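You operate a simulated robot arm through the tools that you are given. There is no shell and no other tool. Be economical: measure what you need, move in short steps, check, and stop when the job is done.

You are at the controls of a simulated robot arm. One attempt, no reset.

TASK
Finish taping the grey valve in the winder, then tape the blue one; stand both in the blue rack.
Fine: each ends with 3 turns in all.

The check looks at the end state, three seconds after you hand in, the way a careful person would. Anything else that was tipped, shoved, dropped, spilled or broken makes it a failure.

THE ROBOT
A 6-joint arm with a two-finger parallel gripper, fixed in place. Base frame: the origin is at the foot of the arm, x ahead of it, y to its left, z up; the work surface is at about z = 85.6. Readings come in cm, rad, newtons and seconds.
With the tool pointing down near the work surface it reaches from about 24 to 64 cm from the base axis. Its first joint turns from -1.152 to 1.152 rad. Payload 2.7 kg.
The TCP is the grasp point between the finger pads, 2.3 cm short of the fingertips. In the tool frame z runs along the fingers and y along their closing line. Largest opening 9.4 cm; finger width 3.8, thickness 1; the body of the gripper, 5.4 by 9.6 cm, starts 3.9 cm behind the TCP.
Orientation is that of the tool frame in the base frame, as a unit quaternion [x, y, z, w]. With the fingers straight down and closing along the base's y, the tool's x points along the base's -x, its y along +y and its z along -z.

THE INTERFACE
- The arm moves only by the tool apply_moves. Its argument "series" is text: rows parted by semicolons, each of 7 numbers parted by spaces: the shift along the base's x, y, z in units of 30 mm (1.0 is 30 mm), then the turn, a rotation vector about the base's x, y, z in units of 6 degrees (1.0 is 6 degrees), then the closure, from 0 (fully open) to 1 (shut). In form: x y z wx wy wz hand; .... A call has 1 to 12 rows; each row shifts and turns the commanded pose from where the row before left it. A call with a number of a shift or a turn outside -1 to 1 is refused whole. A row lasts 0.2 s, in which the tool goes at most 5 cm and 0.15 rad; a call with a longer step from one row to the next is refused whole, and so is a gripper value outside its range. Where a pose cannot be reached the arm comes as near as it can. A force on the tool above 40 N (or 10 N above the force at the start of the call, whichever is more), or a blocked arm, ends the call early, and 0.2 s more pass. The fingers move at their own pace (about 4.5 cm/s each) and stop on an object; they squeeze with about 40 N. The grip force told is the motor's: it shows also when the fingers shut on nothing. Time passes only in rows, and 0.2 s behind the last, so rows that do not move let the fingers close. It gives the time, the measured TCP pose, the force on the tool (base axes), the opening and the grip force at its end, in the units of the frame above (readings bear some noise).
- Cameras (640 x 400 px; columns grow to the right, rows downward): "scene" is fixed at [6.91, -42.8, 140.05]; the picture's right is [0.80, -0.60, 0.00], its down [-0.30, -0.40, -0.87] and it looks along [0.52, 0.70, -0.50] (base axes); focal length 329 px, centre (320, 200). "wrist" rides on the gripper at [-3.9, 0, -4.4] in the tool frame; the picture's right is [0.00, -1.00, 0.00], its down [0.97, 0.00, -0.24] and it looks along [0.24, 0.00, 0.97] (tool axes); focal length 218 px, centre (320, 200). There is no depth. A picture from a camera that has moved, and an enlarged one, comes with that camera's place and axes in the base frame and with its lens. The place of the scene camera against the robot may be out by one fixed shift of up to 1.2 cm in any direction.
- snapshot(camera): a new picture of that camera. The clock stands still meanwhile.
- inspect(camera, box): a new picture of the part [left, top, right, bottom] of that camera's present view, enlarged. The clock stands still meanwhile.
- close_job(): hands the job in; it is judged then, once.

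Go step by step. Nothing tells you positions but the pictures and the camera data: compare them with the known pose of the tool, close in by small moves and look again before you grip or let go. The budget is 120 turns and 76 pictures, counting those below and the enlarged ones. Unless the task says otherwise, let go and move clear before handing in, and close with one line.

The tools are called after "Call:" as a command line: name --argument value ..., lists and objects as JSON in quotes. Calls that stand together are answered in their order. apply_moves: Moves the arm, as the interface text tells. Its arguments: {"type":"object","properties":{"series":{"type":"string"}},"required":["series"]} The other tools are called the same way: snapshot (camera) takes a picture; inspect (camera, box) takes an enlarged picture of a part of a camera's view; close_job () hands the job in.

At the start:

```text
t: 0.0
position: [43.0, 9.67, 115.5]
tool_rot: [0.001, 1.0, 0.0, 0.0]
wrist_force: [0.4, -0.8, -0.8]
grip_width: 9.41
grip_force: 0.0
```

scene: 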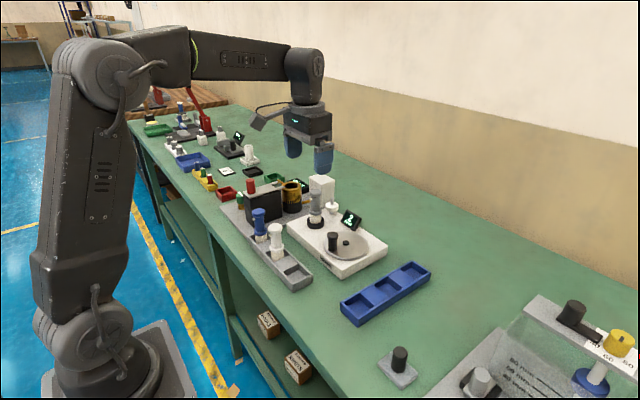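
wrist: 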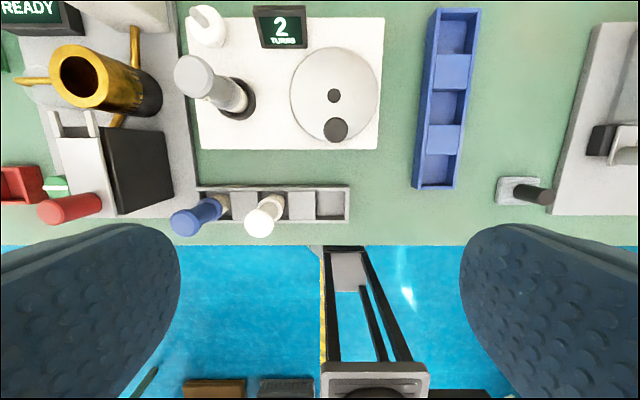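

The winder display reads 2 turns with the grey valve in its chuck, and the blue and white valves stand in a grey tray. I'll look closer before I move.

Call:
inspect --camera "scene" --box '[220, 160, 440, 330]'

Call:
inspect --camera "wrist" --box '[160, 0, 480, 240]'

```text
2.35 times, centred on (330, 245) of scene
camera zoom: at [6.91, -42.8, 140.05], right [0.8, -0.6, 0.0], down [-0.3, -0.4, -0.87], along [0.52, 0.7, -0.5], focal length 775 px, centre (296, 94)
```

zoom: 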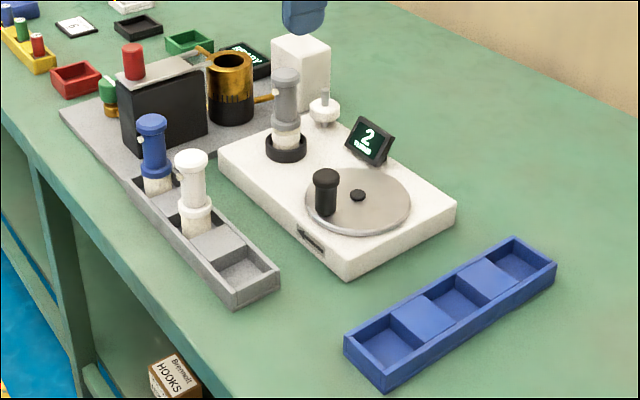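

```text
1.67 times, centred on (320, 120) of wrist
camera zoom: at [46.91, 9.66, 119.99], right [0.0, -1.0, 0.0], down [-0.97, 0.0, 0.24], along [-0.24, 0.0, -0.97], focal length 364 px, centre (320, 333)
```

zoom: 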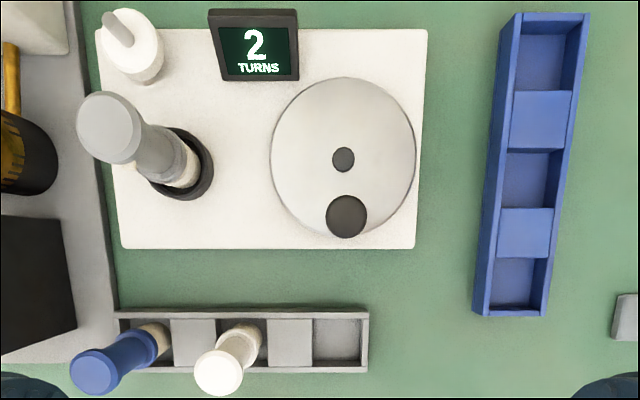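

I have rough positions for the disc, the knob, the valves and the rack. Next I'll zoom in on the crank for a direction mark and on the valves for their shape.

Call:
inspect --camera "scene" --box '[290, 195, 395, 285]'

Call:
inspect --camera "scene" --box '[235, 165, 345, 265]'

Call:
inspect --camera "wrist" --box '[270, 20, 400, 160]'

```text
4.44 times, centred on (342, 240) of scene
camera zoom: at [6.91, -42.8, 140.05], right [0.8, -0.6, 0.0], down [-0.3, -0.4, -0.87], along [0.52, 0.7, -0.5], focal length 1464 px, centre (220, 22)
```

zoom: 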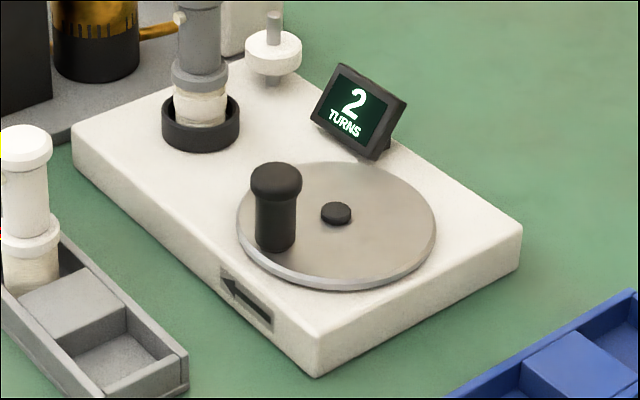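

```text
4.00 times, centred on (290, 215) of scene
camera zoom: at [6.91, -42.8, 140.05], right [0.8, -0.6, 0.0], down [-0.3, -0.4, -0.87], along [0.52, 0.7, -0.5], focal length 1317 px, centre (440, 140)
```

zoom: 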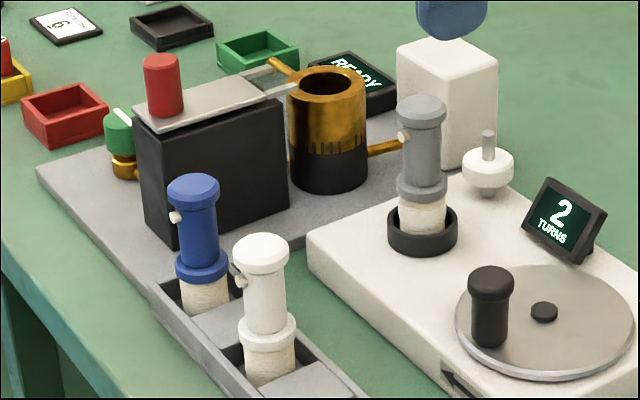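

```text
2.86 times, centred on (335, 90) of wrist
camera zoom: at [46.91, 9.66, 119.99], right [0.0, -1.0, 0.0], down [-0.97, 0.0, 0.24], along [-0.24, 0.0, -0.97], focal length 624 px, centre (277, 514)
```

zoom: 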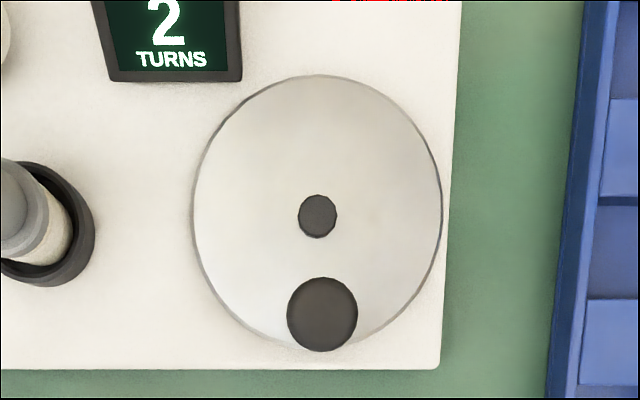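

The arrow on the front face points toward +y at the near edge, so the disc turns clockwise seen from above. I'll move to above the knob, which I place near (48.7, 7.8) with its top at about z 93, and look again to get heights by parallax.

Call:
apply_moves --series "0.327 -0.121 -0.9 0 0 0 0; 0.327 -0.121 -0.9 0 0 0 0; 0.327 -0.121 -0.9 0 0 0 0; 0.327 -0.121 -0.9 0 0 0 0; 0.327 -0.121 -0.9 0 0 0 0; 0 0 0 0 0 0 0"

Call:
snapshot --camera "wrist"

Call:
inspect --camera "scene" --box '[280, 160, 420, 290]'

```text
t: 1.4
position: [47.96, 7.9, 102.12]
tool_rot: [0.0, 1.0, 0.0, 0.0]
wrist_force: [-0.3, 0.9, 0.9]
grip_width: 9.38
grip_force: 0.0
```

```text
68 pictures are left
camera wrist: at [51.87, 7.99, 106.49], right [0.0, -1.0, 0.0], down [-0.97, 0.0, 0.24], along [-0.24, 0.0, -0.97], focal length 218 px, centre (320, 200)
```

wrist: 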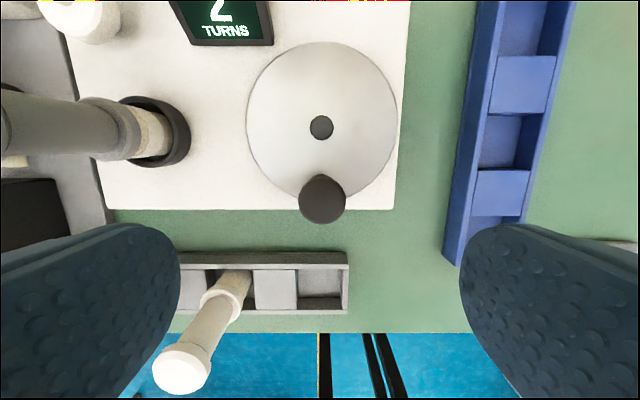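

```text
3.08 times, centred on (350, 225) of scene
camera zoom: at [6.91, -42.8, 140.05], right [0.8, -0.6, 0.0], down [-0.3, -0.4, -0.87], along [0.52, 0.7, -0.5], focal length 1013 px, centre (228, 123)
```

zoom: 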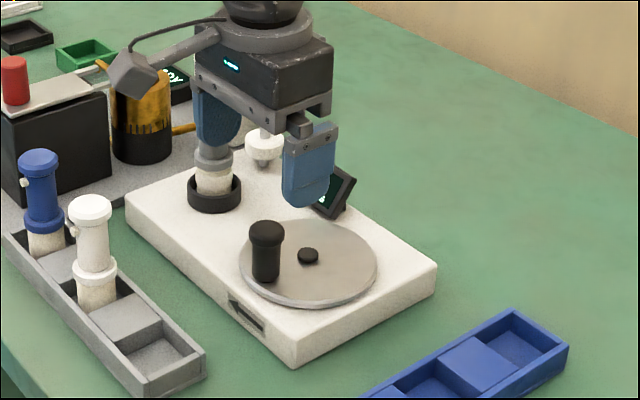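

By parallax the disc axis is at (53.3, 7.87) and the knob at (48.7, 7.86), top z 93.4, radius 4.57. I'll descend and grip the knob 1 cm off-centre so the fingers stay clear of the display.

Call:
apply_moves --series "-0.02 0 -0.81 0 0 0 0.3; -0.02 0 -0.81 0 0 0 0.3; -0.02 0 -0.81 0 0 0 0.3; -0.02 0 -0.81 0 0 0 0.3; 0 0 0 0 0 0 0.5; 0 0 0 0 0 0 1; 0 0 0 0 0 0 1; 0 0 0 0 0 0 1; 0 0 0 0 0 0 1"

Call:
inspect --camera "scene" --box '[280, 160, 420, 290]'

```text
t: 3.4
position: [48.02, 7.93, 92.5]
tool_rot: [-0.001, 1.0, 0.0, 0.0]
wrist_force: [0.5, 0.7, -3.0]
grip_width: 2.88
grip_force: 45.3
```

```text
3.08 times, centred on (350, 225) of scene
camera zoom: at [6.91, -42.8, 140.05], right [0.8, -0.6, 0.0], down [-0.3, -0.4, -0.87], along [0.52, 0.7, -0.5], focal length 1013 px, centre (228, 123)
```

zoom: 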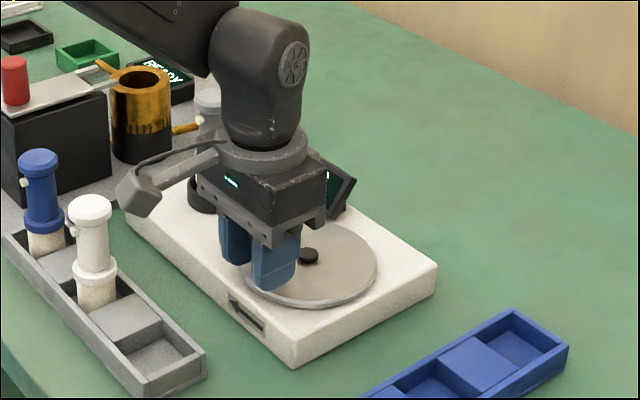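

The knob is held. I'll crank the first clockwise quarter.

Call:
apply_moves --series "0.052 0.394 0 0 0 0 1; 0.152 0.367 0 0 0 0 1; 0.242 0.316 0 0 0 0 1; 0.316 0.242 0 0 0 0 1; 0.367 0.152 0 0 0 0 1; 0.394 0.052 0 0 0 0 1; 0 0 0 0 0 0 1"

Call:
inspect --camera "scene" --box '[280, 160, 420, 290]'

```text
t: 5.0
position: [52.47, 12.19, 92.41]
tool_rot: [0.001, 1.0, 0.0, 0.001]
wrist_force: [0.1, -22.6, 25.5]
grip_width: 2.85
grip_force: 45.2
```

```text
3.08 times, centred on (350, 225) of scene
camera zoom: at [6.86, -42.87, 140.03], right [0.8, -0.6, 0.0], down [-0.3, -0.4, -0.87], along [0.52, 0.7, -0.5], focal length 1013 px, centre (228, 123)
```

zoom: 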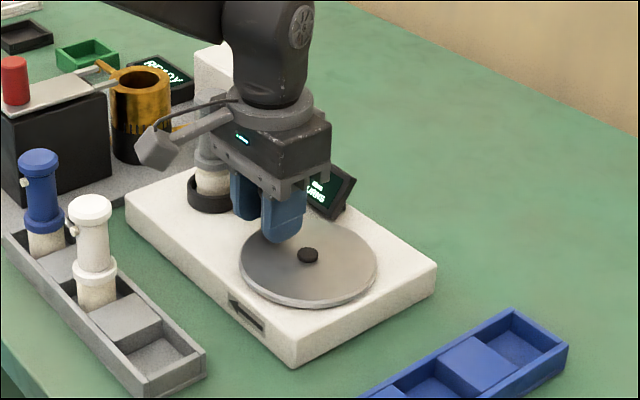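

The quarter went through, but the y-force shows the true radius is slightly smaller, about 4.4. I'll go on with the second quarter on that radius.

Call:
apply_moves --series "0.380 -0.106 0 0 0 0 1; 0.354 -0.147 0 0 0 0 1; 0.304 -0.233 0 0 0 0 1; 0.233 -0.304 0 0 0 0 1; 0.147 -0.353 0 0 0 0 1; 0.05 -0.38 0 0 0 0 1; 0 0 0 0 0 0 1"

Call:
inspect --camera "scene" --box '[280, 160, 420, 290]'

```text
t: 6.6
position: [56.91, 7.97, 92.41]
tool_rot: [0.0, 1.0, 0.0, 0.003]
wrist_force: [19.6, -0.3, 8.2]
grip_width: 2.84
grip_force: 44.6
```

```text
3.08 times, centred on (350, 225) of scene
camera zoom: at [6.94, -42.8, 140.05], right [0.8, -0.6, 0.0], down [-0.3, -0.4, -0.87], along [0.52, 0.7, -0.5], focal length 1013 px, centre (228, 123)
```

zoom: 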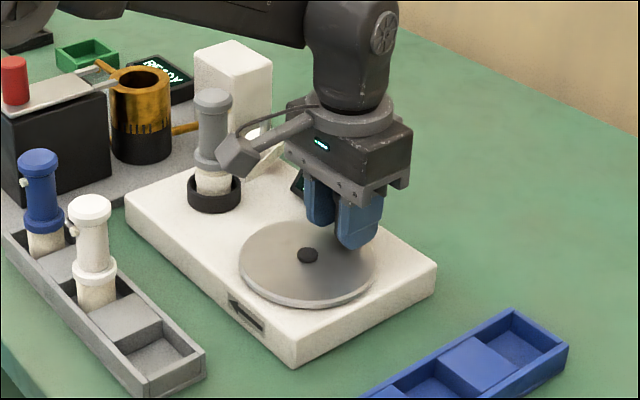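

The knob is halfway round with moderate forces. Next is the third quarter.

Call:
apply_moves --series "-0.03 -0.376 0 0 0 0 1; -0.141 -0.350 0 0 0 0 1; -0.224 -0.301 0 0 0 0 1; -0.292 -0.231 0 0 0 0 1; -0.341 -0.145 0 0 0 0 1; -0.365 -0.05 0 0 0 0 1; 0 0 0 0 0 0 1"

```text
t: 8.2
position: [52.46, 3.33, 92.44]
tool_rot: [0.001, 1.0, -0.002, -0.001]
wrist_force: [-0.8, -25.2, 12.8]
grip_width: 2.87
grip_force: 44.7
```

The centre refines to (52.46, 7.76) in tool coordinates. I'll do the fourth quarter back to the start, then check the display.

Call:
apply_moves --series "-0.384 0 0 0 0 0 1; -0.358 0.143 0 0 0 0 1; -0.307 0.227 0 0 0 0 1; -0.236 0.295 0 0 0 0 1; -0.148 0.344 0 0 0 0 1; -0.05 0.41 0 0 0 0 1; 0 0 0 0 0 0 1"

Call:
snapshot --camera "wrist"

Call:
inspect --camera "scene" --box '[280, 160, 420, 290]'

```text
t: 9.8
position: [47.99, 7.8, 92.41]
tool_rot: [0.0, 1.0, 0.001, 0.0]
wrist_force: [-20.2, 0.3, 20.6]
grip_width: 2.88
grip_force: 45.5
```

```text
63 pictures are left
camera wrist: at [51.81, 7.88, 96.85], right [0.0, -1.0, 0.0], down [-0.97, 0.0, 0.24], along [-0.24, 0.0, -0.97], focal length 218 px, centre (320, 200)
```

wrist: 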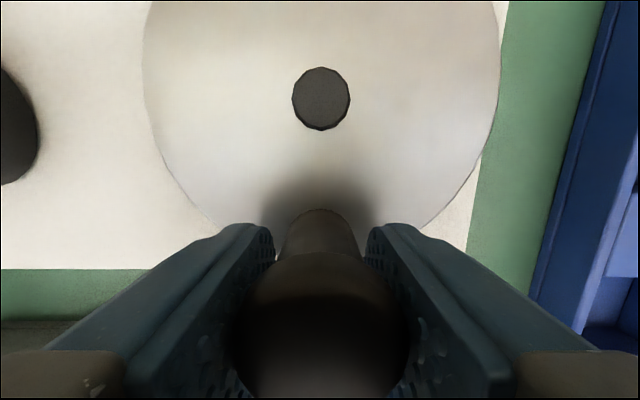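

```text
3.08 times, centred on (350, 225) of scene
camera zoom: at [6.82, -42.8, 140.06], right [0.8, -0.6, 0.0], down [-0.3, -0.4, -0.87], along [0.52, 0.7, -0.5], focal length 1013 px, centre (228, 123)
```

zoom: 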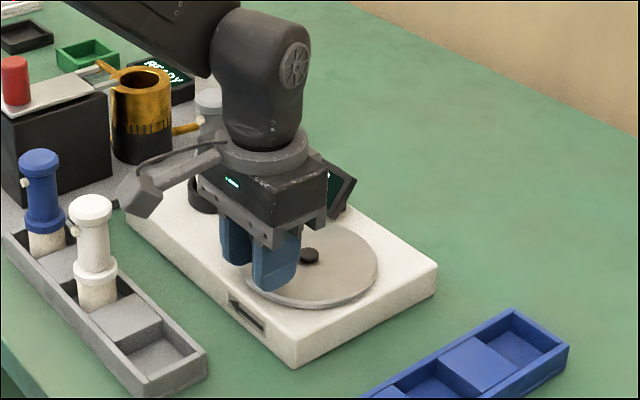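

That is a full turn back to the start angle. I'll release, rise, and read the display.

Call:
apply_moves --series "0 0 0 0 0 0 0.5; 0 0 0 0 0 0 0.3; 0 0 0 0 0 0 0.2; 0 0 0.7 0 0 0 0.2; 0 0 0.9 0 0 0 0.2; 0 0 0.9 0 0 0 0.2; -0.3 0 0.9 0 0 0 0.2; -0.3 0 0.9 0 0 0 0.2; 0 0 0 0 0 0 0.2"

Call:
snapshot --camera "wrist"

```text
t: 11.8
position: [46.36, 7.85, 105.46]
tool_rot: [-0.001, 1.0, 0.0, 0.0]
wrist_force: [-0.7, 0.7, 0.7]
grip_width: 7.48
grip_force: 0.0
```

```text
61 pictures are left
camera wrist: at [50.22, 7.85, 109.83], right [0.0, -1.0, 0.0], down [-0.97, 0.0, 0.24], along [-0.24, 0.0, -0.97], focal length 218 px, centre (320, 200)
```

wrist: 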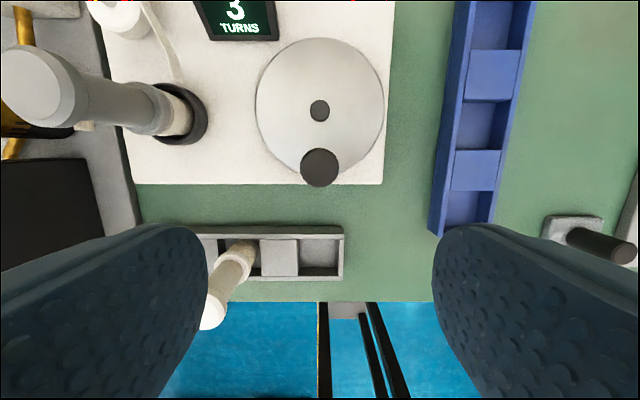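

The display now reads 3. A strip of tape runs from the spool to the valve, so I'll look at it more closely before lifting.

Call:
inspect --camera "scene" --box '[280, 160, 400, 250]'

Call:
inspect --camera "wrist" --box '[0, 0, 280, 175]'

```text
4.44 times, centred on (340, 205) of scene
camera zoom: at [6.91, -42.8, 140.05], right [0.8, -0.6, 0.0], down [-0.3, -0.4, -0.87], along [0.52, 0.7, -0.5], focal length 1464 px, centre (231, 178)
```

zoom: 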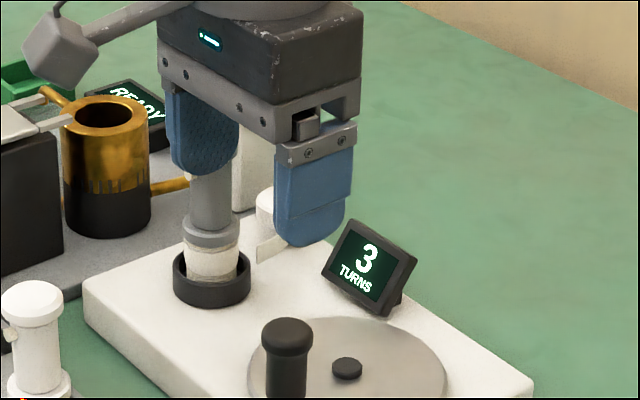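

```text
2.29 times, centred on (140, 88) of wrist
camera zoom: at [50.22, 7.85, 109.83], right [0.0, -1.0, 0.0], down [-0.97, 0.0, 0.24], along [-0.24, 0.0, -0.97], focal length 499 px, centre (731, 457)
```

zoom: 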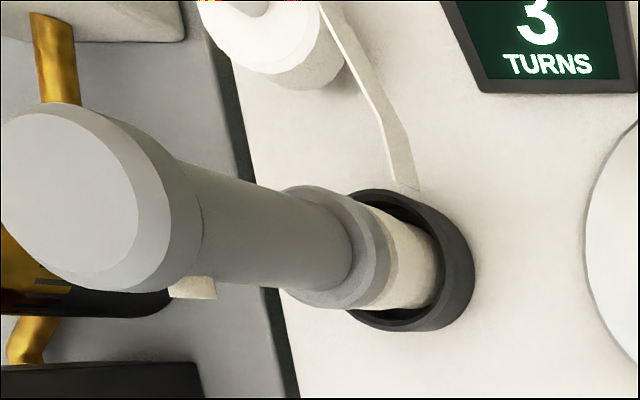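

The tape end hangs free from the spool. I take the valve axis to be about (52.8, 20.1) with its top near z 99.7, and I'll move over it to measure.

Call:
apply_moves --series "0 0 0.4 0 0 0 0.2; 0.167 0.817 0.1 0 0 0 0.2; 0.167 0.817 0.1 0 0 0 0.2; 0.167 0.817 0.1 0 0 0 0.2; 0.167 0.817 0.1 0 0 0 0.2; 0.167 0.817 0.1 0 0 0 0.2; 0 0 0 0 0 0 0.2"

Call:
snapshot --camera "wrist"

```text
t: 13.4
position: [48.58, 19.82, 108.23]
tool_rot: [0.0, 1.0, 0.0, 0.0]
wrist_force: [0.1, 0.5, 0.5]
grip_width: 7.51
grip_force: 0.1
```

```text
58 pictures are left
camera wrist: at [52.55, 19.94, 112.55], right [0.0, -1.0, 0.0], down [-0.97, 0.0, 0.24], along [-0.24, 0.0, -0.97], focal length 218 px, centre (320, 200)
```

wrist: 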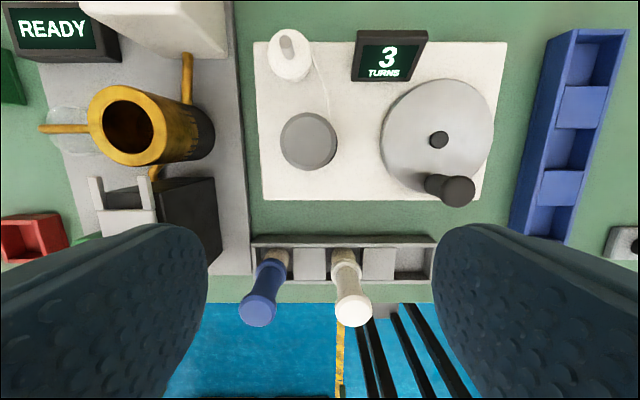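

The valve top is at about (52.83, 20.5). I'll move over it and check the alignment in the scene view before descending.

Call:
apply_moves --series "0.7 0.1 0 0 0 0 0.25; 0.717 0.1 0 0 0 0 0.25; 0 0 -0.9 0 0 0 0.25; 0 0 -0.4 0 0 0 0.25; 0 0 0 0 0 0 0.25"

Call:
inspect --camera "scene" --box '[260, 130, 400, 240]'

Call:
snapshot --camera "wrist"

```text
t: 14.6
position: [53.08, 20.46, 104.24]
tool_rot: [0.0, 1.0, 0.0, 0.0]
wrist_force: [0.2, 0.2, -0.5]
grip_width: 7.05
grip_force: 0.0
```

```text
3.64 times, centred on (330, 185) of scene
camera zoom: at [6.91, -42.8, 140.05], right [0.8, -0.6, 0.0], down [-0.3, -0.4, -0.87], along [0.52, 0.7, -0.5], focal length 1198 px, centre (284, 254)
```

zoom: 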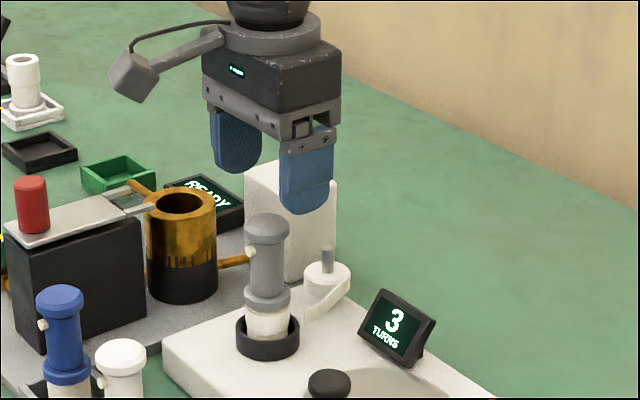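

```text
56 pictures are left
camera wrist: at [56.93, 20.56, 108.6], right [0.0, -1.0, 0.0], down [-0.97, 0.0, 0.24], along [-0.24, 0.0, -0.97], focal length 218 px, centre (320, 200)
```

wrist: 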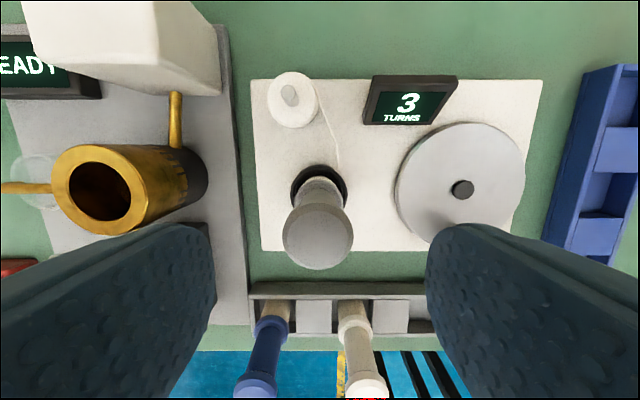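

The valve is at about (52.86, 20.55), top z 99. I'll make a small correction, descend to TCP z 96.3, and grip.

Call:
apply_moves --series "-0.07 0.03 -0.8 0 0 0 0.25; 0 0 -0.9 0 0 0 0.25; 0 0 -0.93 0 0 0 0.25; 0 0 0 0 0 0 0.25; 0 0 0 0 0 0 0.5; 0 0 0 0 0 0 0.6; 0 0 0 0 0 0 1; 0 0 0 0 0 0 1; 0 0 0 0 0 0 1"

Call:
inspect --camera "scene" --box '[260, 130, 400, 240]'

```text
t: 16.6
position: [52.91, 20.57, 96.16]
tool_rot: [0.0, 1.0, 0.0, 0.001]
wrist_force: [-0.3, 0.5, -0.5]
grip_width: 3.31
grip_force: 39.6
```

```text
3.64 times, centred on (330, 185) of scene
camera zoom: at [6.91, -42.8, 140.05], right [0.8, -0.6, 0.0], down [-0.3, -0.4, -0.87], along [0.52, 0.7, -0.5], focal length 1198 px, centre (284, 254)
```

zoom: 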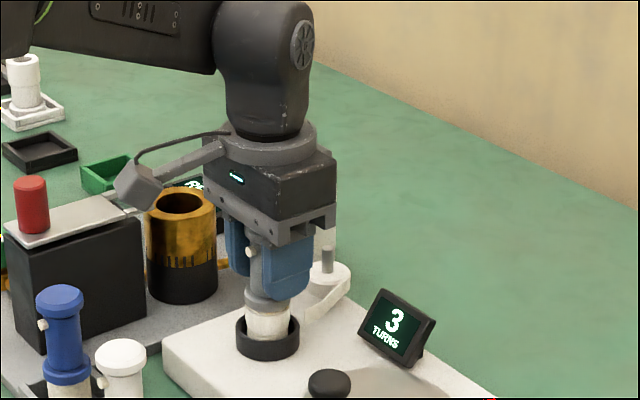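

The grip is centred with almost no side force. I'll lift straight up.

Call:
apply_moves --series "0 0 0.2 0 0 0 1; 0 0 0.3 0 0 0 1; 0 0 0.5 0 0 0 1; 0 0 0.7 0 0 0 1; 0 0 0.8 0 0 0 1; 0 0 0.8 0 0 0 1; 0 0 0 0 0 0 1"

Call:
inspect --camera "scene" --box '[260, 110, 400, 240]'

```text
t: 18.2
position: [53.03, 20.75, 106.22]
tool_rot: [-0.001, 1.0, 0.0, 0.0]
wrist_force: [0.9, 0.0, -1.0]
grip_width: 3.26
grip_force: 40.3
```

```text
3.08 times, centred on (330, 175) of scene
camera zoom: at [6.91, -42.8, 140.05], right [0.8, -0.6, 0.0], down [-0.3, -0.4, -0.87], along [0.52, 0.7, -0.5], focal length 1013 px, centre (289, 277)
```

zoom: 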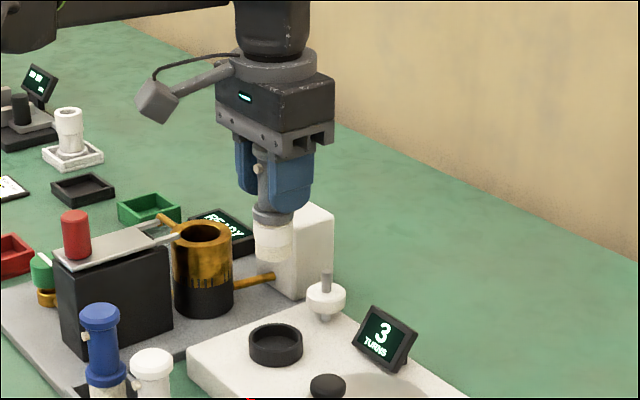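

The valve is free and the tape looks intact. I'll carry it over to the blue rack at this height.

Call:
apply_moves --series "-0.133 -0.5 0 0 0 0 1; -0.133 -0.95 0 0 0 0 1; -0.133 -0.95 0 0 0 0 1; -0.133 -0.95 0 0 0 0 1; -0.133 -0.95 0 0 0 0 1; -0.133 -0.95 0 0 0 0 1; -0.133 -0.95 0 0 0 0 1; -0.133 -0.95 0 0 0 0 1; -0.133 -0.95 0 0 0 0 1; -0.133 -0.95 0 0 0 0 1; 0 -0.5 0 0 0 0 1; 0 0 0 0 0 0 1"

Call:
snapshot --camera "wrist"

Call:
snapshot --camera "scene"

```text
t: 20.8
position: [48.9, -8.04, 105.81]
tool_rot: [0.0, 1.0, 0.0, 0.0]
wrist_force: [-0.5, 0.6, -1.8]
grip_width: 3.29
grip_force: 39.8
```

```text
53 pictures are left
camera wrist: at [52.75, -8.04, 110.31], right [0.0, -1.0, 0.0], down [-0.97, 0.0, 0.24], along [-0.24, 0.0, -0.97], focal length 218 px, centre (320, 200)
```

wrist: 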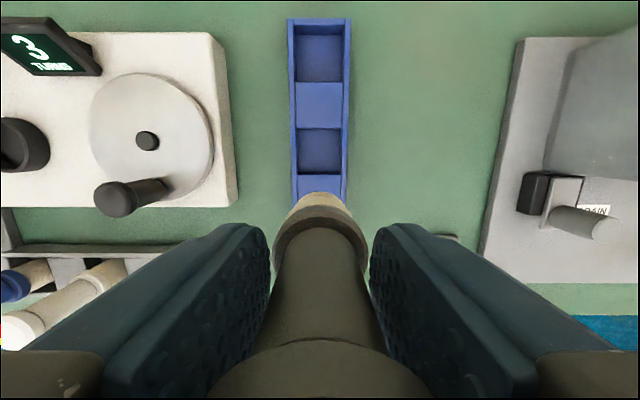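

```text
52 pictures are left
```

scene: 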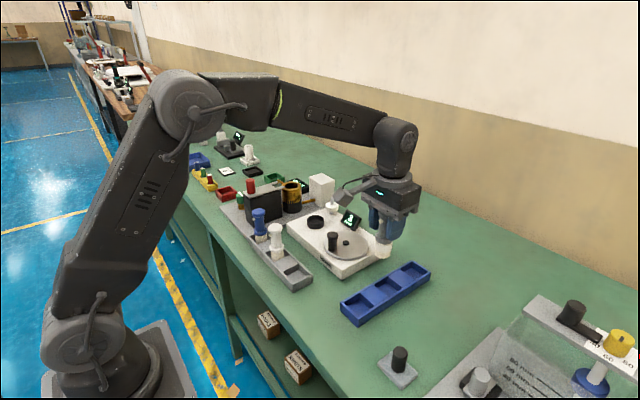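

The middle pocket centres at about (52.2, -8.05), and the valve bottom is about 7.2 cm below the TCP. I'll move over it and lower to a checking height.

Call:
apply_moves --series "0.55 0 0 0 0 0 1; 0.55 0 -0.4 0 0 0 1; 0 0 -0.8 0 0 0 1; 0 0 -0.8 0 0 0 1; 0 0 -0.8 0 0 0 1; 0 0 -0.2 0 0 0 1; 0 0 0 0 0 0 1"

Call:
inspect --camera "scene" --box '[330, 200, 450, 330]'

Call:
snapshot --camera "wrist"

```text
t: 22.4
position: [51.99, -7.82, 96.99]
tool_rot: [0.0, 1.0, 0.0, 0.0]
wrist_force: [0.8, -0.2, -1.2]
grip_width: 3.26
grip_force: 39.5
```

```text
3.08 times, centred on (390, 265) of scene
camera zoom: at [6.91, -42.8, 140.05], right [0.8, -0.6, 0.0], down [-0.3, -0.4, -0.87], along [0.52, 0.7, -0.5], focal length 1013 px, centre (105, 0)
```

zoom: 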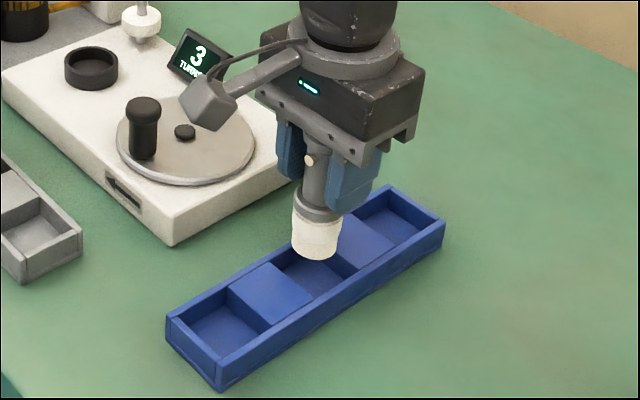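

```text
50 pictures are left
camera wrist: at [55.95, -7.8, 101.35], right [0.0, -1.0, 0.0], down [-0.97, 0.0, 0.24], along [-0.24, 0.0, -0.97], focal length 218 px, centre (320, 200)
```

wrist: 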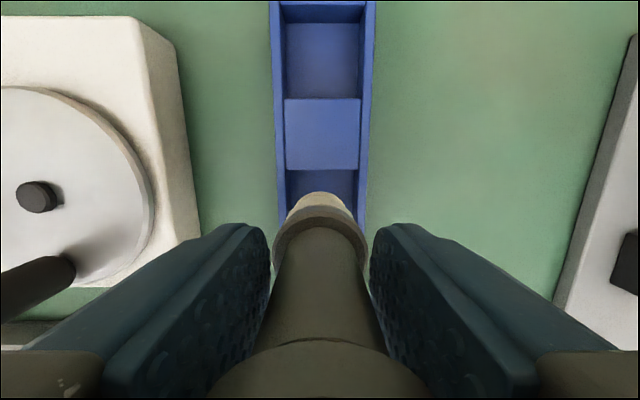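

The valve lines up with the middle pocket. I'll lower gently and watch the force.

Call:
apply_moves --series "0.03 -0.02 -0.3 0 0 0 1; 0 0 -0.3 0 0 0 1; 0 0 -0.15 0 0 0 1; 0 0 -0.1 0 0 0 1; 0 0 -0.1 0 0 0 1"

Call:
inspect --camera "scene" --box '[330, 200, 450, 330]'

```text
t: 23.6
position: [52.29, -7.91, 94.19]
tool_rot: [0.0, 1.0, 0.0, 0.0]
wrist_force: [0.1, 0.4, -1.1]
grip_width: 3.27
grip_force: 40.2
```

```text
3.08 times, centred on (390, 265) of scene
camera zoom: at [6.91, -42.8, 140.05], right [0.8, -0.6, 0.0], down [-0.3, -0.4, -0.87], along [0.52, 0.7, -0.5], focal length 1013 px, centre (105, 0)
```

zoom: 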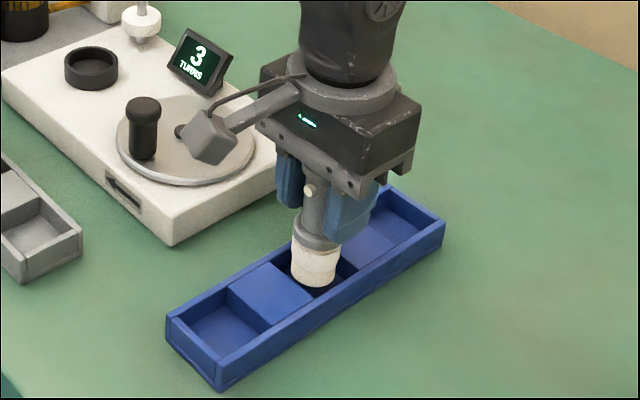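

The valve is inside the pocket but not touching yet. I'll go on in small steps.

Call:
apply_moves --series "0 0 -0.08 0 0 0 1; 0 0 -0.06 0 0 0 1; 0 0 -0.06 0 0 0 1; 0 0 0 0 0 0 1"

```text
t: 24.6
position: [52.21, -7.82, 93.63]
tool_rot: [0.0, 1.0, 0.001, 0.0]
wrist_force: [0.2, 0.1, -1.6]
grip_width: 3.27
grip_force: 39.8
```

Call:
apply_moves --series "0 0 -0.06 0 0 0 1; 0 0 -0.06 0 0 0 1; 0 0 -0.06 0 0 0 1; 0 0 0 0 0 0 1"

Call:
inspect --camera "scene" --box '[360, 210, 430, 290]'

```text
t: 25.6
position: [52.31, -7.94, 93.18]
tool_rot: [0.0, 1.0, 0.0, 0.0]
wrist_force: [0.4, 0.6, -0.6]
grip_width: 3.25
grip_force: 39.9
```

```text
5.00 times, centred on (395, 250) of scene
camera zoom: at [6.91, -42.8, 140.05], right [0.8, -0.6, 0.0], down [-0.3, -0.4, -0.87], along [0.52, 0.7, -0.5], focal length 1647 px, centre (-55, -50)
```

zoom: 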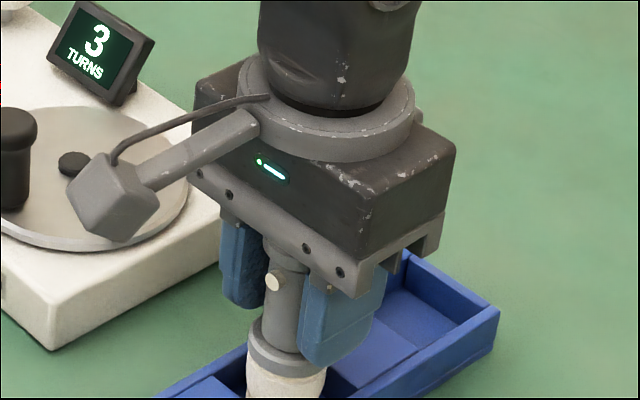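

There is still no contact, so I'll continue down until the force rises.

Call:
apply_moves --series "0 0 -0.06 0 0 0 1; 0 0 -0.06 0 0 0 1; 0 0 -0.06 0 0 0 1; 0 0 0 0 0 0 1"

Call:
inspect --camera "scene" --box '[350, 220, 430, 310]'

```text
t: 26.6
position: [52.25, -8.16, 92.79]
tool_rot: [-0.002, 1.0, -0.001, 0.002]
wrist_force: [-5.1, 4.7, 27.4]
grip_width: 3.27
grip_force: 39.7
```

```text
4.44 times, centred on (390, 265) of scene
camera zoom: at [6.85, -42.78, 140.06], right [0.8, -0.6, 0.0], down [-0.3, -0.4, -0.87], along [0.52, 0.7, -0.5], focal length 1464 px, centre (9, -89)
```

zoom: 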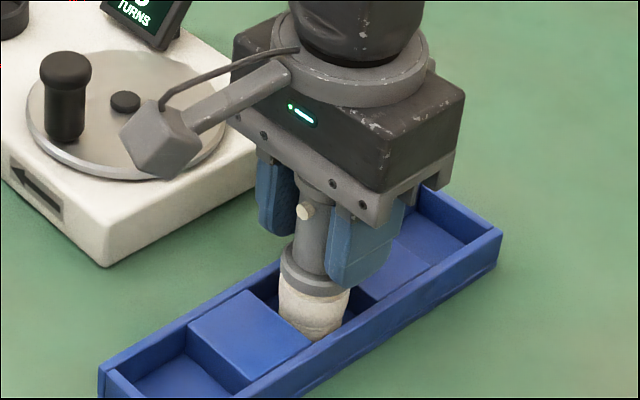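

The valve is seated. I'll ease off slightly, release, and rise.

Call:
apply_moves --series "0 0 0.05 0 0 0 1; 0 0 0 0 0 0 0.6; 0 0 0 0 0 0 0.4; 0 0 0 0 0 0 0.25; 0 0 0 0 0 0 0.25; 0 0 0.3 0 0 0 0.25; 0 0 0.8 0 0 0 0.25; 0 0 0.9 0 0 0 0.25; 0 0 0.9 0 0 0 0.25; 0 0 0.9 0 0 0 0.25; 0 0 0.9 0 0 0 0.25; 0 0 0 0 0 0 0.25"

Call:
inspect --camera "scene" --box '[220, 170, 450, 330]'

Call:
snapshot --camera "wrist"

```text
t: 29.2
position: [52.34, -8.14, 106.97]
tool_rot: [0.0, 1.0, 0.0, -0.001]
wrist_force: [-0.1, 0.4, 0.9]
grip_width: 7.05
grip_force: 0.1
```

```text
2.50 times, centred on (335, 250) of scene
camera zoom: at [6.91, -42.8, 140.05], right [0.8, -0.6, 0.0], down [-0.3, -0.4, -0.87], along [0.52, 0.7, -0.5], focal length 823 px, centre (282, 75)
```

zoom: 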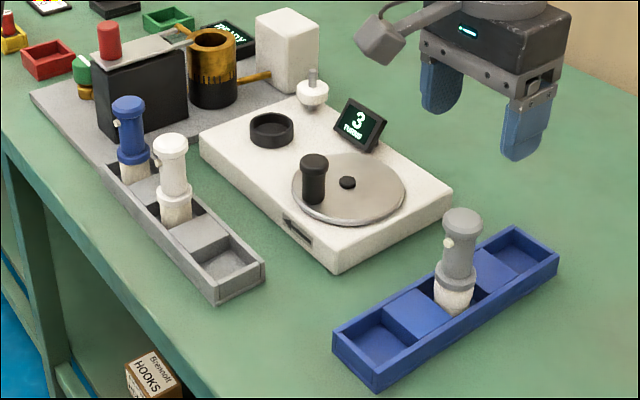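

```text
45 pictures are left
camera wrist: at [56.2, -8.09, 111.36], right [0.0, -1.0, 0.0], down [-0.97, 0.0, 0.24], along [-0.24, 0.0, -0.97], focal length 218 px, centre (320, 200)
```

wrist: 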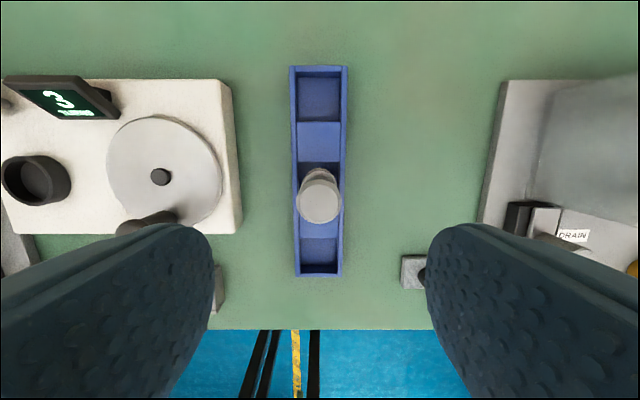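

The grey valve stands in the rack. Next I'll go over the blue valve in the grey tray for a close look at its clearance from the black machine box.

Call:
apply_moves --series "-0.5 0.8 0.1 0 0 0 0.25; -0.55 0.97 0 0 0 0 0.25; -0.55 0.97 0 0 0 0 0.25; -0.55 0.97 0 0 0 0 0.25; -0.55 0.97 0 0 0 0 0.25; -0.55 0.97 0 0 0 0 0.25; -0.55 0.97 0 0 0 0 0.25; -0.55 0.97 0 0 0 0 0.25; -0.55 0.97 0 0 0 0 0.25; -0.55 0.97 0 0 0 0 0.25; -0.55 0.97 0 0 0 0 0.25; 0 0 0 0 0 0 0.25"

Call:
snapshot --camera "wrist"

Call:
inspect --camera "scene" --box '[210, 160, 330, 290]'

```text
t: 31.8
position: [34.32, 23.3, 106.86]
tool_rot: [0.0, 1.0, 0.001, -0.001]
wrist_force: [-0.2, 0.2, 0.7]
grip_width: 7.05
grip_force: 0.0
```

```text
44 pictures are left
camera wrist: at [38.08, 23.41, 111.33], right [0.0, -1.0, 0.0], down [-0.97, 0.0, 0.24], along [-0.24, 0.0, -0.97], focal length 218 px, centre (320, 200)
```

wrist: 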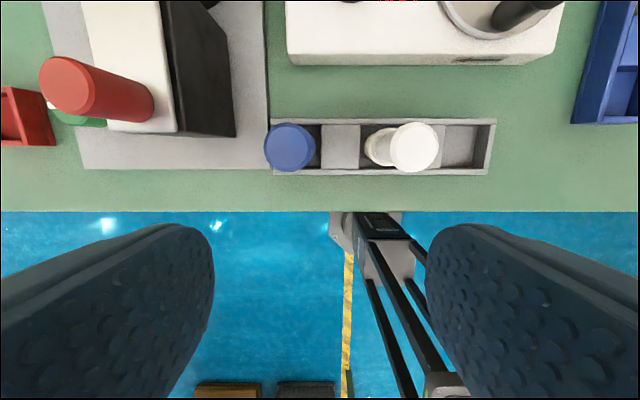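

```text
3.08 times, centred on (270, 225) of scene
camera zoom: at [6.91, -42.79, 140.05], right [0.8, -0.6, 0.0], down [-0.3, -0.4, -0.87], along [0.52, 0.7, -0.5], focal length 1013 px, centre (474, 123)
```

zoom: 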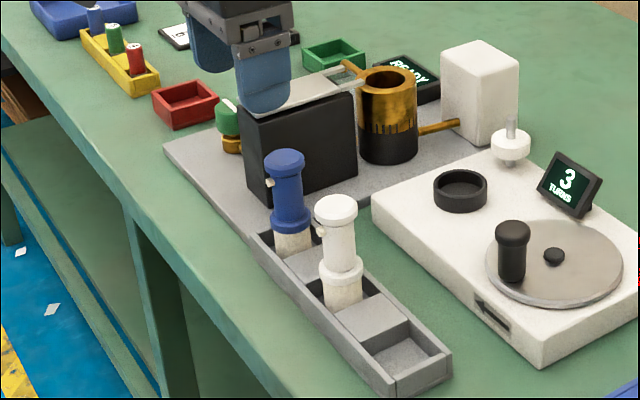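

The blue valve's top is at about (38.0, 25.5), z near 95.7. The black box is about 7 cm away, so the fingers can close along y as before.

Call:
apply_moves --series "0.62 0.36 0 0 0 0 0.25; 0.62 0.36 0 0 0 0 0.25; 0 0 -0.8 0 0 0 0.25; 0 0 -0.8 0 0 0 0.25; 0 0 0 0 0 0 0.25"

Call:
snapshot --camera "wrist"

Call:
inspect --camera "scene" --box '[210, 160, 330, 290]'

```text
t: 33.0
position: [38.07, 25.6, 102.13]
tool_rot: [0.001, 1.0, 0.0, 0.0]
wrist_force: [0.2, 0.7, 0.1]
grip_width: 7.03
grip_force: 0.0
```

```text
42 pictures are left
camera wrist: at [41.85, 25.64, 106.69], right [0.0, -1.0, 0.0], down [-0.97, 0.0, 0.24], along [-0.24, 0.0, -0.97], focal length 218 px, centre (320, 200)
```

wrist: 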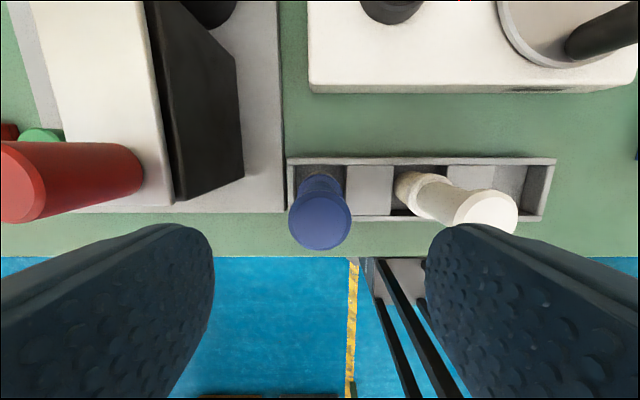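

```text
3.08 times, centred on (270, 225) of scene
camera zoom: at [6.91, -42.8, 140.05], right [0.8, -0.6, 0.0], down [-0.3, -0.4, -0.87], along [0.52, 0.7, -0.5], focal length 1013 px, centre (474, 123)
```

zoom: 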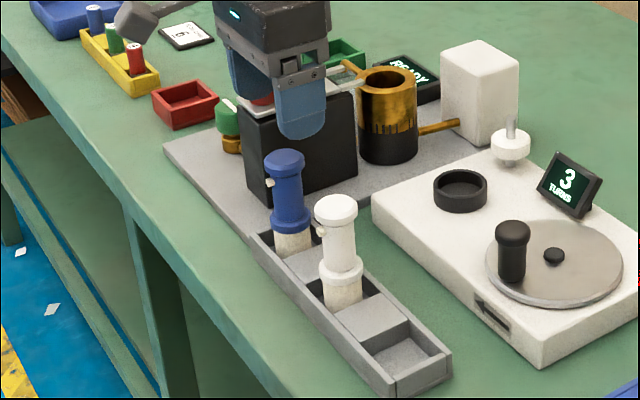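

The tool is aligned. I'll descend to TCP z 92.9 and grip.

Call:
apply_moves --series "-0.03 0 -0.77 0 0 0 0.25; 0 0 -0.77 0 0 0 0.25; 0 0 -0.77 0 0 0 0.25; 0 0 -0.75 0 0 0 0.25; 0 0 0 0 0 0 0.25; 0 0 0 0 0 0 0.5; 0 0 0 0 0 0 0.6; 0 0 0 0 0 0 1; 0 0 0 0 0 0 1; 0 0 0 0 0 0 1"

Call:
inspect --camera "scene" --box '[210, 160, 330, 290]'

```text
t: 35.2
position: [37.92, 25.74, 93.13]
tool_rot: [0.001, 1.0, 0.0, 0.001]
wrist_force: [-0.2, -0.7, -0.2]
grip_width: 3.28
grip_force: 39.9
```

```text
3.08 times, centred on (270, 225) of scene
camera zoom: at [6.91, -42.8, 140.05], right [0.8, -0.6, 0.0], down [-0.3, -0.4, -0.87], along [0.52, 0.7, -0.5], focal length 1013 px, centre (474, 123)
```

zoom: 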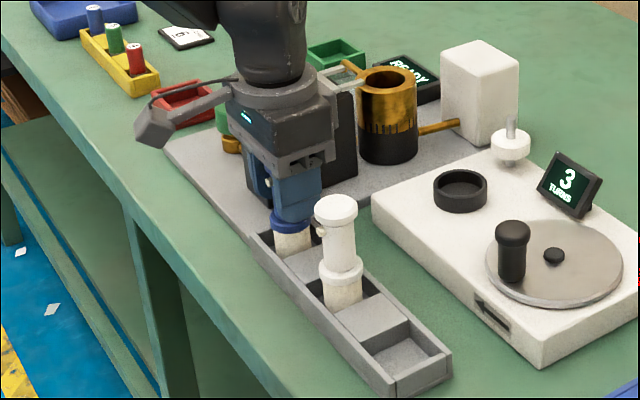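

The blue valve is gripped. I'll lift it and carry it to a point above the chuck.

Call:
apply_moves --series "0 0 0.3 0 0 0 1; 0 0 0.6 0 0 0 1; 0 0 0.9 0 0 0 1; 0 0 0.9 0 0 0 1; 0 0 0.9 0 0 0 1; 0 0 0.9 0 0 0 1; 0.6 -0.2 0 0 0 0 1; 0.9 -0.3 0 0 0 0 1; 0.9 -0.3 0 0 0 0 1; 0.9 -0.3 0 0 0 0 1; 0.9 -0.3 0 0 0 0 1; 0 0 0 0 0 0 1"

Call:
snapshot --camera "wrist"

Call:
inspect --camera "scene" --box '[260, 110, 400, 240]'

```text
t: 37.8
position: [50.41, 21.51, 106.32]
tool_rot: [0.0, 1.0, 0.0, 0.0]
wrist_force: [0.5, -0.3, -1.5]
grip_width: 3.28
grip_force: 39.9
```

```text
39 pictures are left
camera wrist: at [54.32, 21.62, 110.81], right [0.0, -1.0, 0.0], down [-0.97, 0.0, 0.24], along [-0.24, 0.0, -0.97], focal length 218 px, centre (320, 200)
```

wrist: 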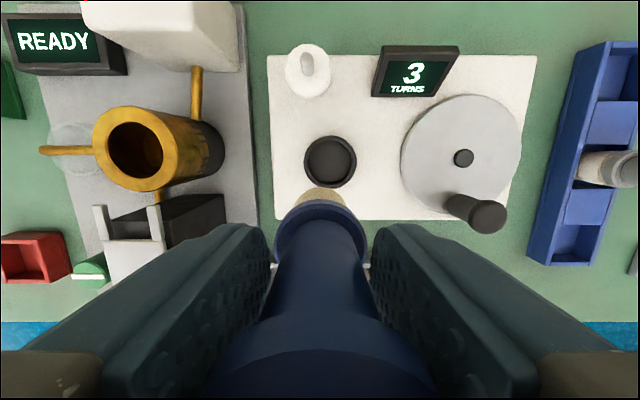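

```text
3.08 times, centred on (330, 175) of scene
camera zoom: at [6.91, -42.8, 140.05], right [0.8, -0.6, 0.0], down [-0.3, -0.4, -0.87], along [0.52, 0.7, -0.5], focal length 1013 px, centre (289, 277)
```

zoom: 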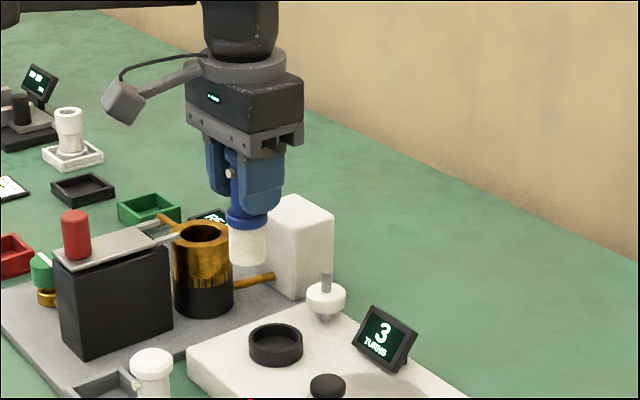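

The chuck centre measures about (52.95, 20.6), matching where the grey valve stood. I'll move over it and lower to just above the ring.

Call:
apply_moves --series "0.42 -0.15 0 0 0 0 1; 0.42 -0.15 0 0 0 0 1; 0 0 -0.8 0 0 0 1; 0 0 -0.8 0 0 0 1; 0 0 -0.8 0 0 0 1; 0 0 0 0 0 0 1; 0 0 0 0 0 0 1"

Call:
snapshot --camera "wrist"

Call:
inspect --camera "scene" --box '[290, 170, 370, 250]'

```text
t: 39.4
position: [53.15, 20.57, 99.45]
tool_rot: [-0.001, 1.0, 0.0, -0.001]
wrist_force: [0.4, -0.3, -1.8]
grip_width: 3.29
grip_force: 40.1
```

```text
37 pictures are left
camera wrist: at [56.89, 20.66, 103.82], right [0.0, -1.0, 0.0], down [-0.97, 0.0, 0.24], along [-0.24, 0.0, -0.97], focal length 218 px, centre (320, 200)
```

wrist: 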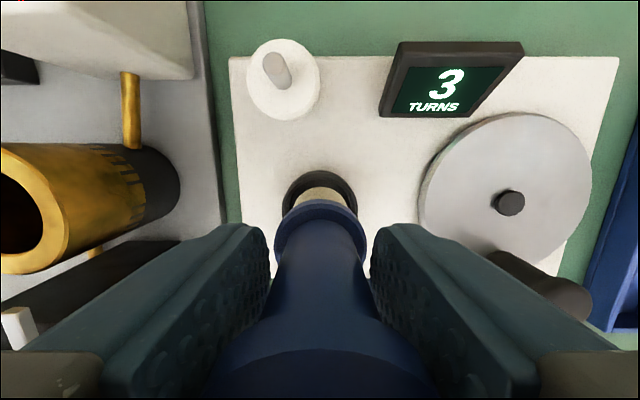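

```text
5.00 times, centred on (330, 210) of scene
camera zoom: at [6.91, -42.8, 140.05], right [0.8, -0.6, 0.0], down [-0.3, -0.4, -0.87], along [0.52, 0.7, -0.5], focal length 1647 px, centre (270, 150)
```

zoom: 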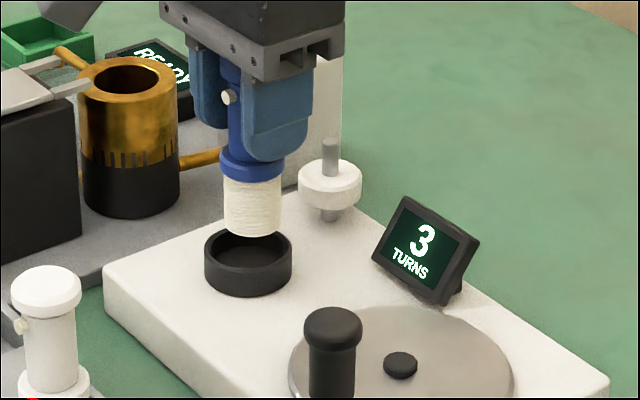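

I'll shift about 2 mm in -x and lower in small steps.

Call:
apply_moves --series "-0.07 0 -0.2 0 0 0 1; 0 0 -0.3 0 0 0 1; 0 0 -0.2 0 0 0 1; 0 0 -0.15 0 0 0 1; 0 0 -0.08 0 0 0 1; 0 0 0 0 0 0 1"

Call:
inspect --camera "scene" --box '[290, 170, 370, 250]'

```text
t: 40.8
position: [52.79, 20.45, 96.6]
tool_rot: [0.0, 1.0, 0.0, 0.001]
wrist_force: [1.1, -0.4, -0.8]
grip_width: 3.27
grip_force: 39.9
```

```text
5.00 times, centred on (330, 210) of scene
camera zoom: at [6.91, -42.8, 140.05], right [0.8, -0.6, 0.0], down [-0.3, -0.4, -0.87], along [0.52, 0.7, -0.5], focal length 1647 px, centre (270, 150)
```

zoom: 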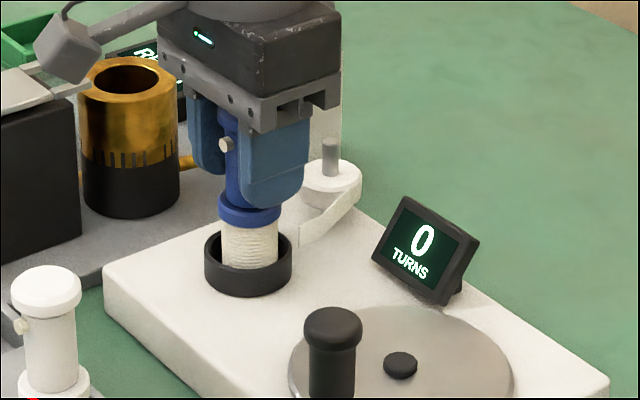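

The display reset to 0, so the winder recognises the blue valve. I'll lower until it touches down.

Call:
apply_moves --series "0.03 0.02 -0.06 0 0 0 1; 0 0 -0.06 0 0 0 1; 0 0 -0.05 0 0 0 1; 0 0 0 0 0 0 1"

```text
t: 41.8
position: [53.01, 20.68, 96.37]
tool_rot: [0.0, 1.0, 0.001, 0.006]
wrist_force: [-2.9, -4.3, 30.0]
grip_width: 3.29
grip_force: 40.1
```

The valve touches down at z 96.4. I'll ease off, release, and rise clear.

Call:
apply_moves --series "0 0 0.05 0 0 0 1; 0 0 0 0 0 0 0.6; 0 0 0 0 0 0 0.4; 0 0 0 0 0 0 0.25; 0 0 0 0 0 0 0.25; 0 0 0.3 0 0 0 0.25; 0 0 0.8 0 0 0 0.25; 0 0 0.9 0 0 0 0.25; 0 0 0.9 0 0 0 0.25; 0 0 0.3 0 0 0 0.25; 0 0 0 0 0 0 0.25"

Call:
inspect --camera "scene" --box '[270, 160, 410, 290]'

```text
t: 44.2
position: [53.0, 20.49, 105.81]
tool_rot: [0.0, 1.0, 0.0, 0.001]
wrist_force: [0.3, 0.7, -0.1]
grip_width: 7.05
grip_force: 0.1
```

```text
3.08 times, centred on (340, 225) of scene
camera zoom: at [6.91, -42.8, 140.05], right [0.8, -0.6, 0.0], down [-0.3, -0.4, -0.87], along [0.52, 0.7, -0.5], focal length 1013 px, centre (258, 123)
```

zoom: 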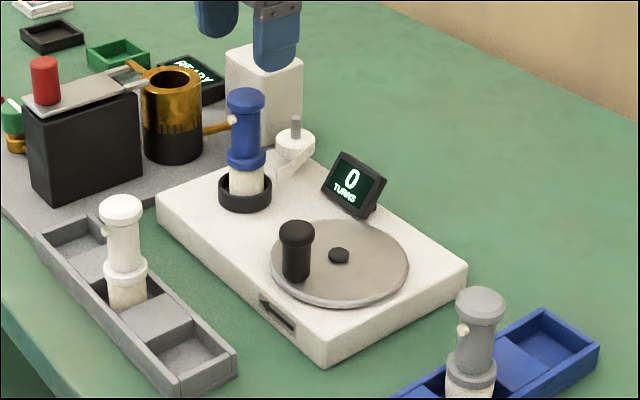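

The blue valve stands upright in the chuck. I'll go to above the crank knob.

Call:
apply_moves --series "-0.337 -0.843 0 0 0 0 0.25; -0.337 -0.843 0 0 0 0 0.25; -0.337 -0.843 0 0 0 0 0.25; -0.337 -0.843 0 0 0 0 0.25; -0.337 -0.843 0 0 0 0 0.25; 0 0 -0.8 0 0 0 0.25; 0 0 -0.5 0 0 0 0.25; 0 0 0 0 0 0 0.25"

Call:
snapshot --camera "wrist"

```text
t: 46.0
position: [47.67, 7.83, 101.9]
tool_rot: [0.0, 1.0, 0.0, 0.0]
wrist_force: [-0.4, -0.4, -0.1]
grip_width: 7.06
grip_force: 0.0
```

```text
33 pictures are left
camera wrist: at [51.59, 7.76, 106.34], right [0.0, -1.0, 0.0], down [-0.97, 0.0, 0.24], along [-0.24, 0.0, -0.97], focal length 218 px, centre (320, 200)
```

wrist: 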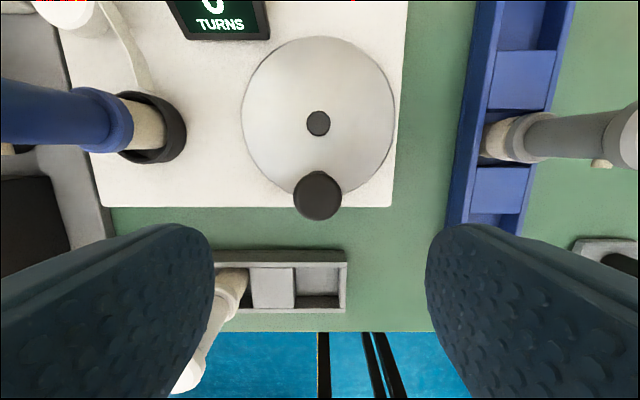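

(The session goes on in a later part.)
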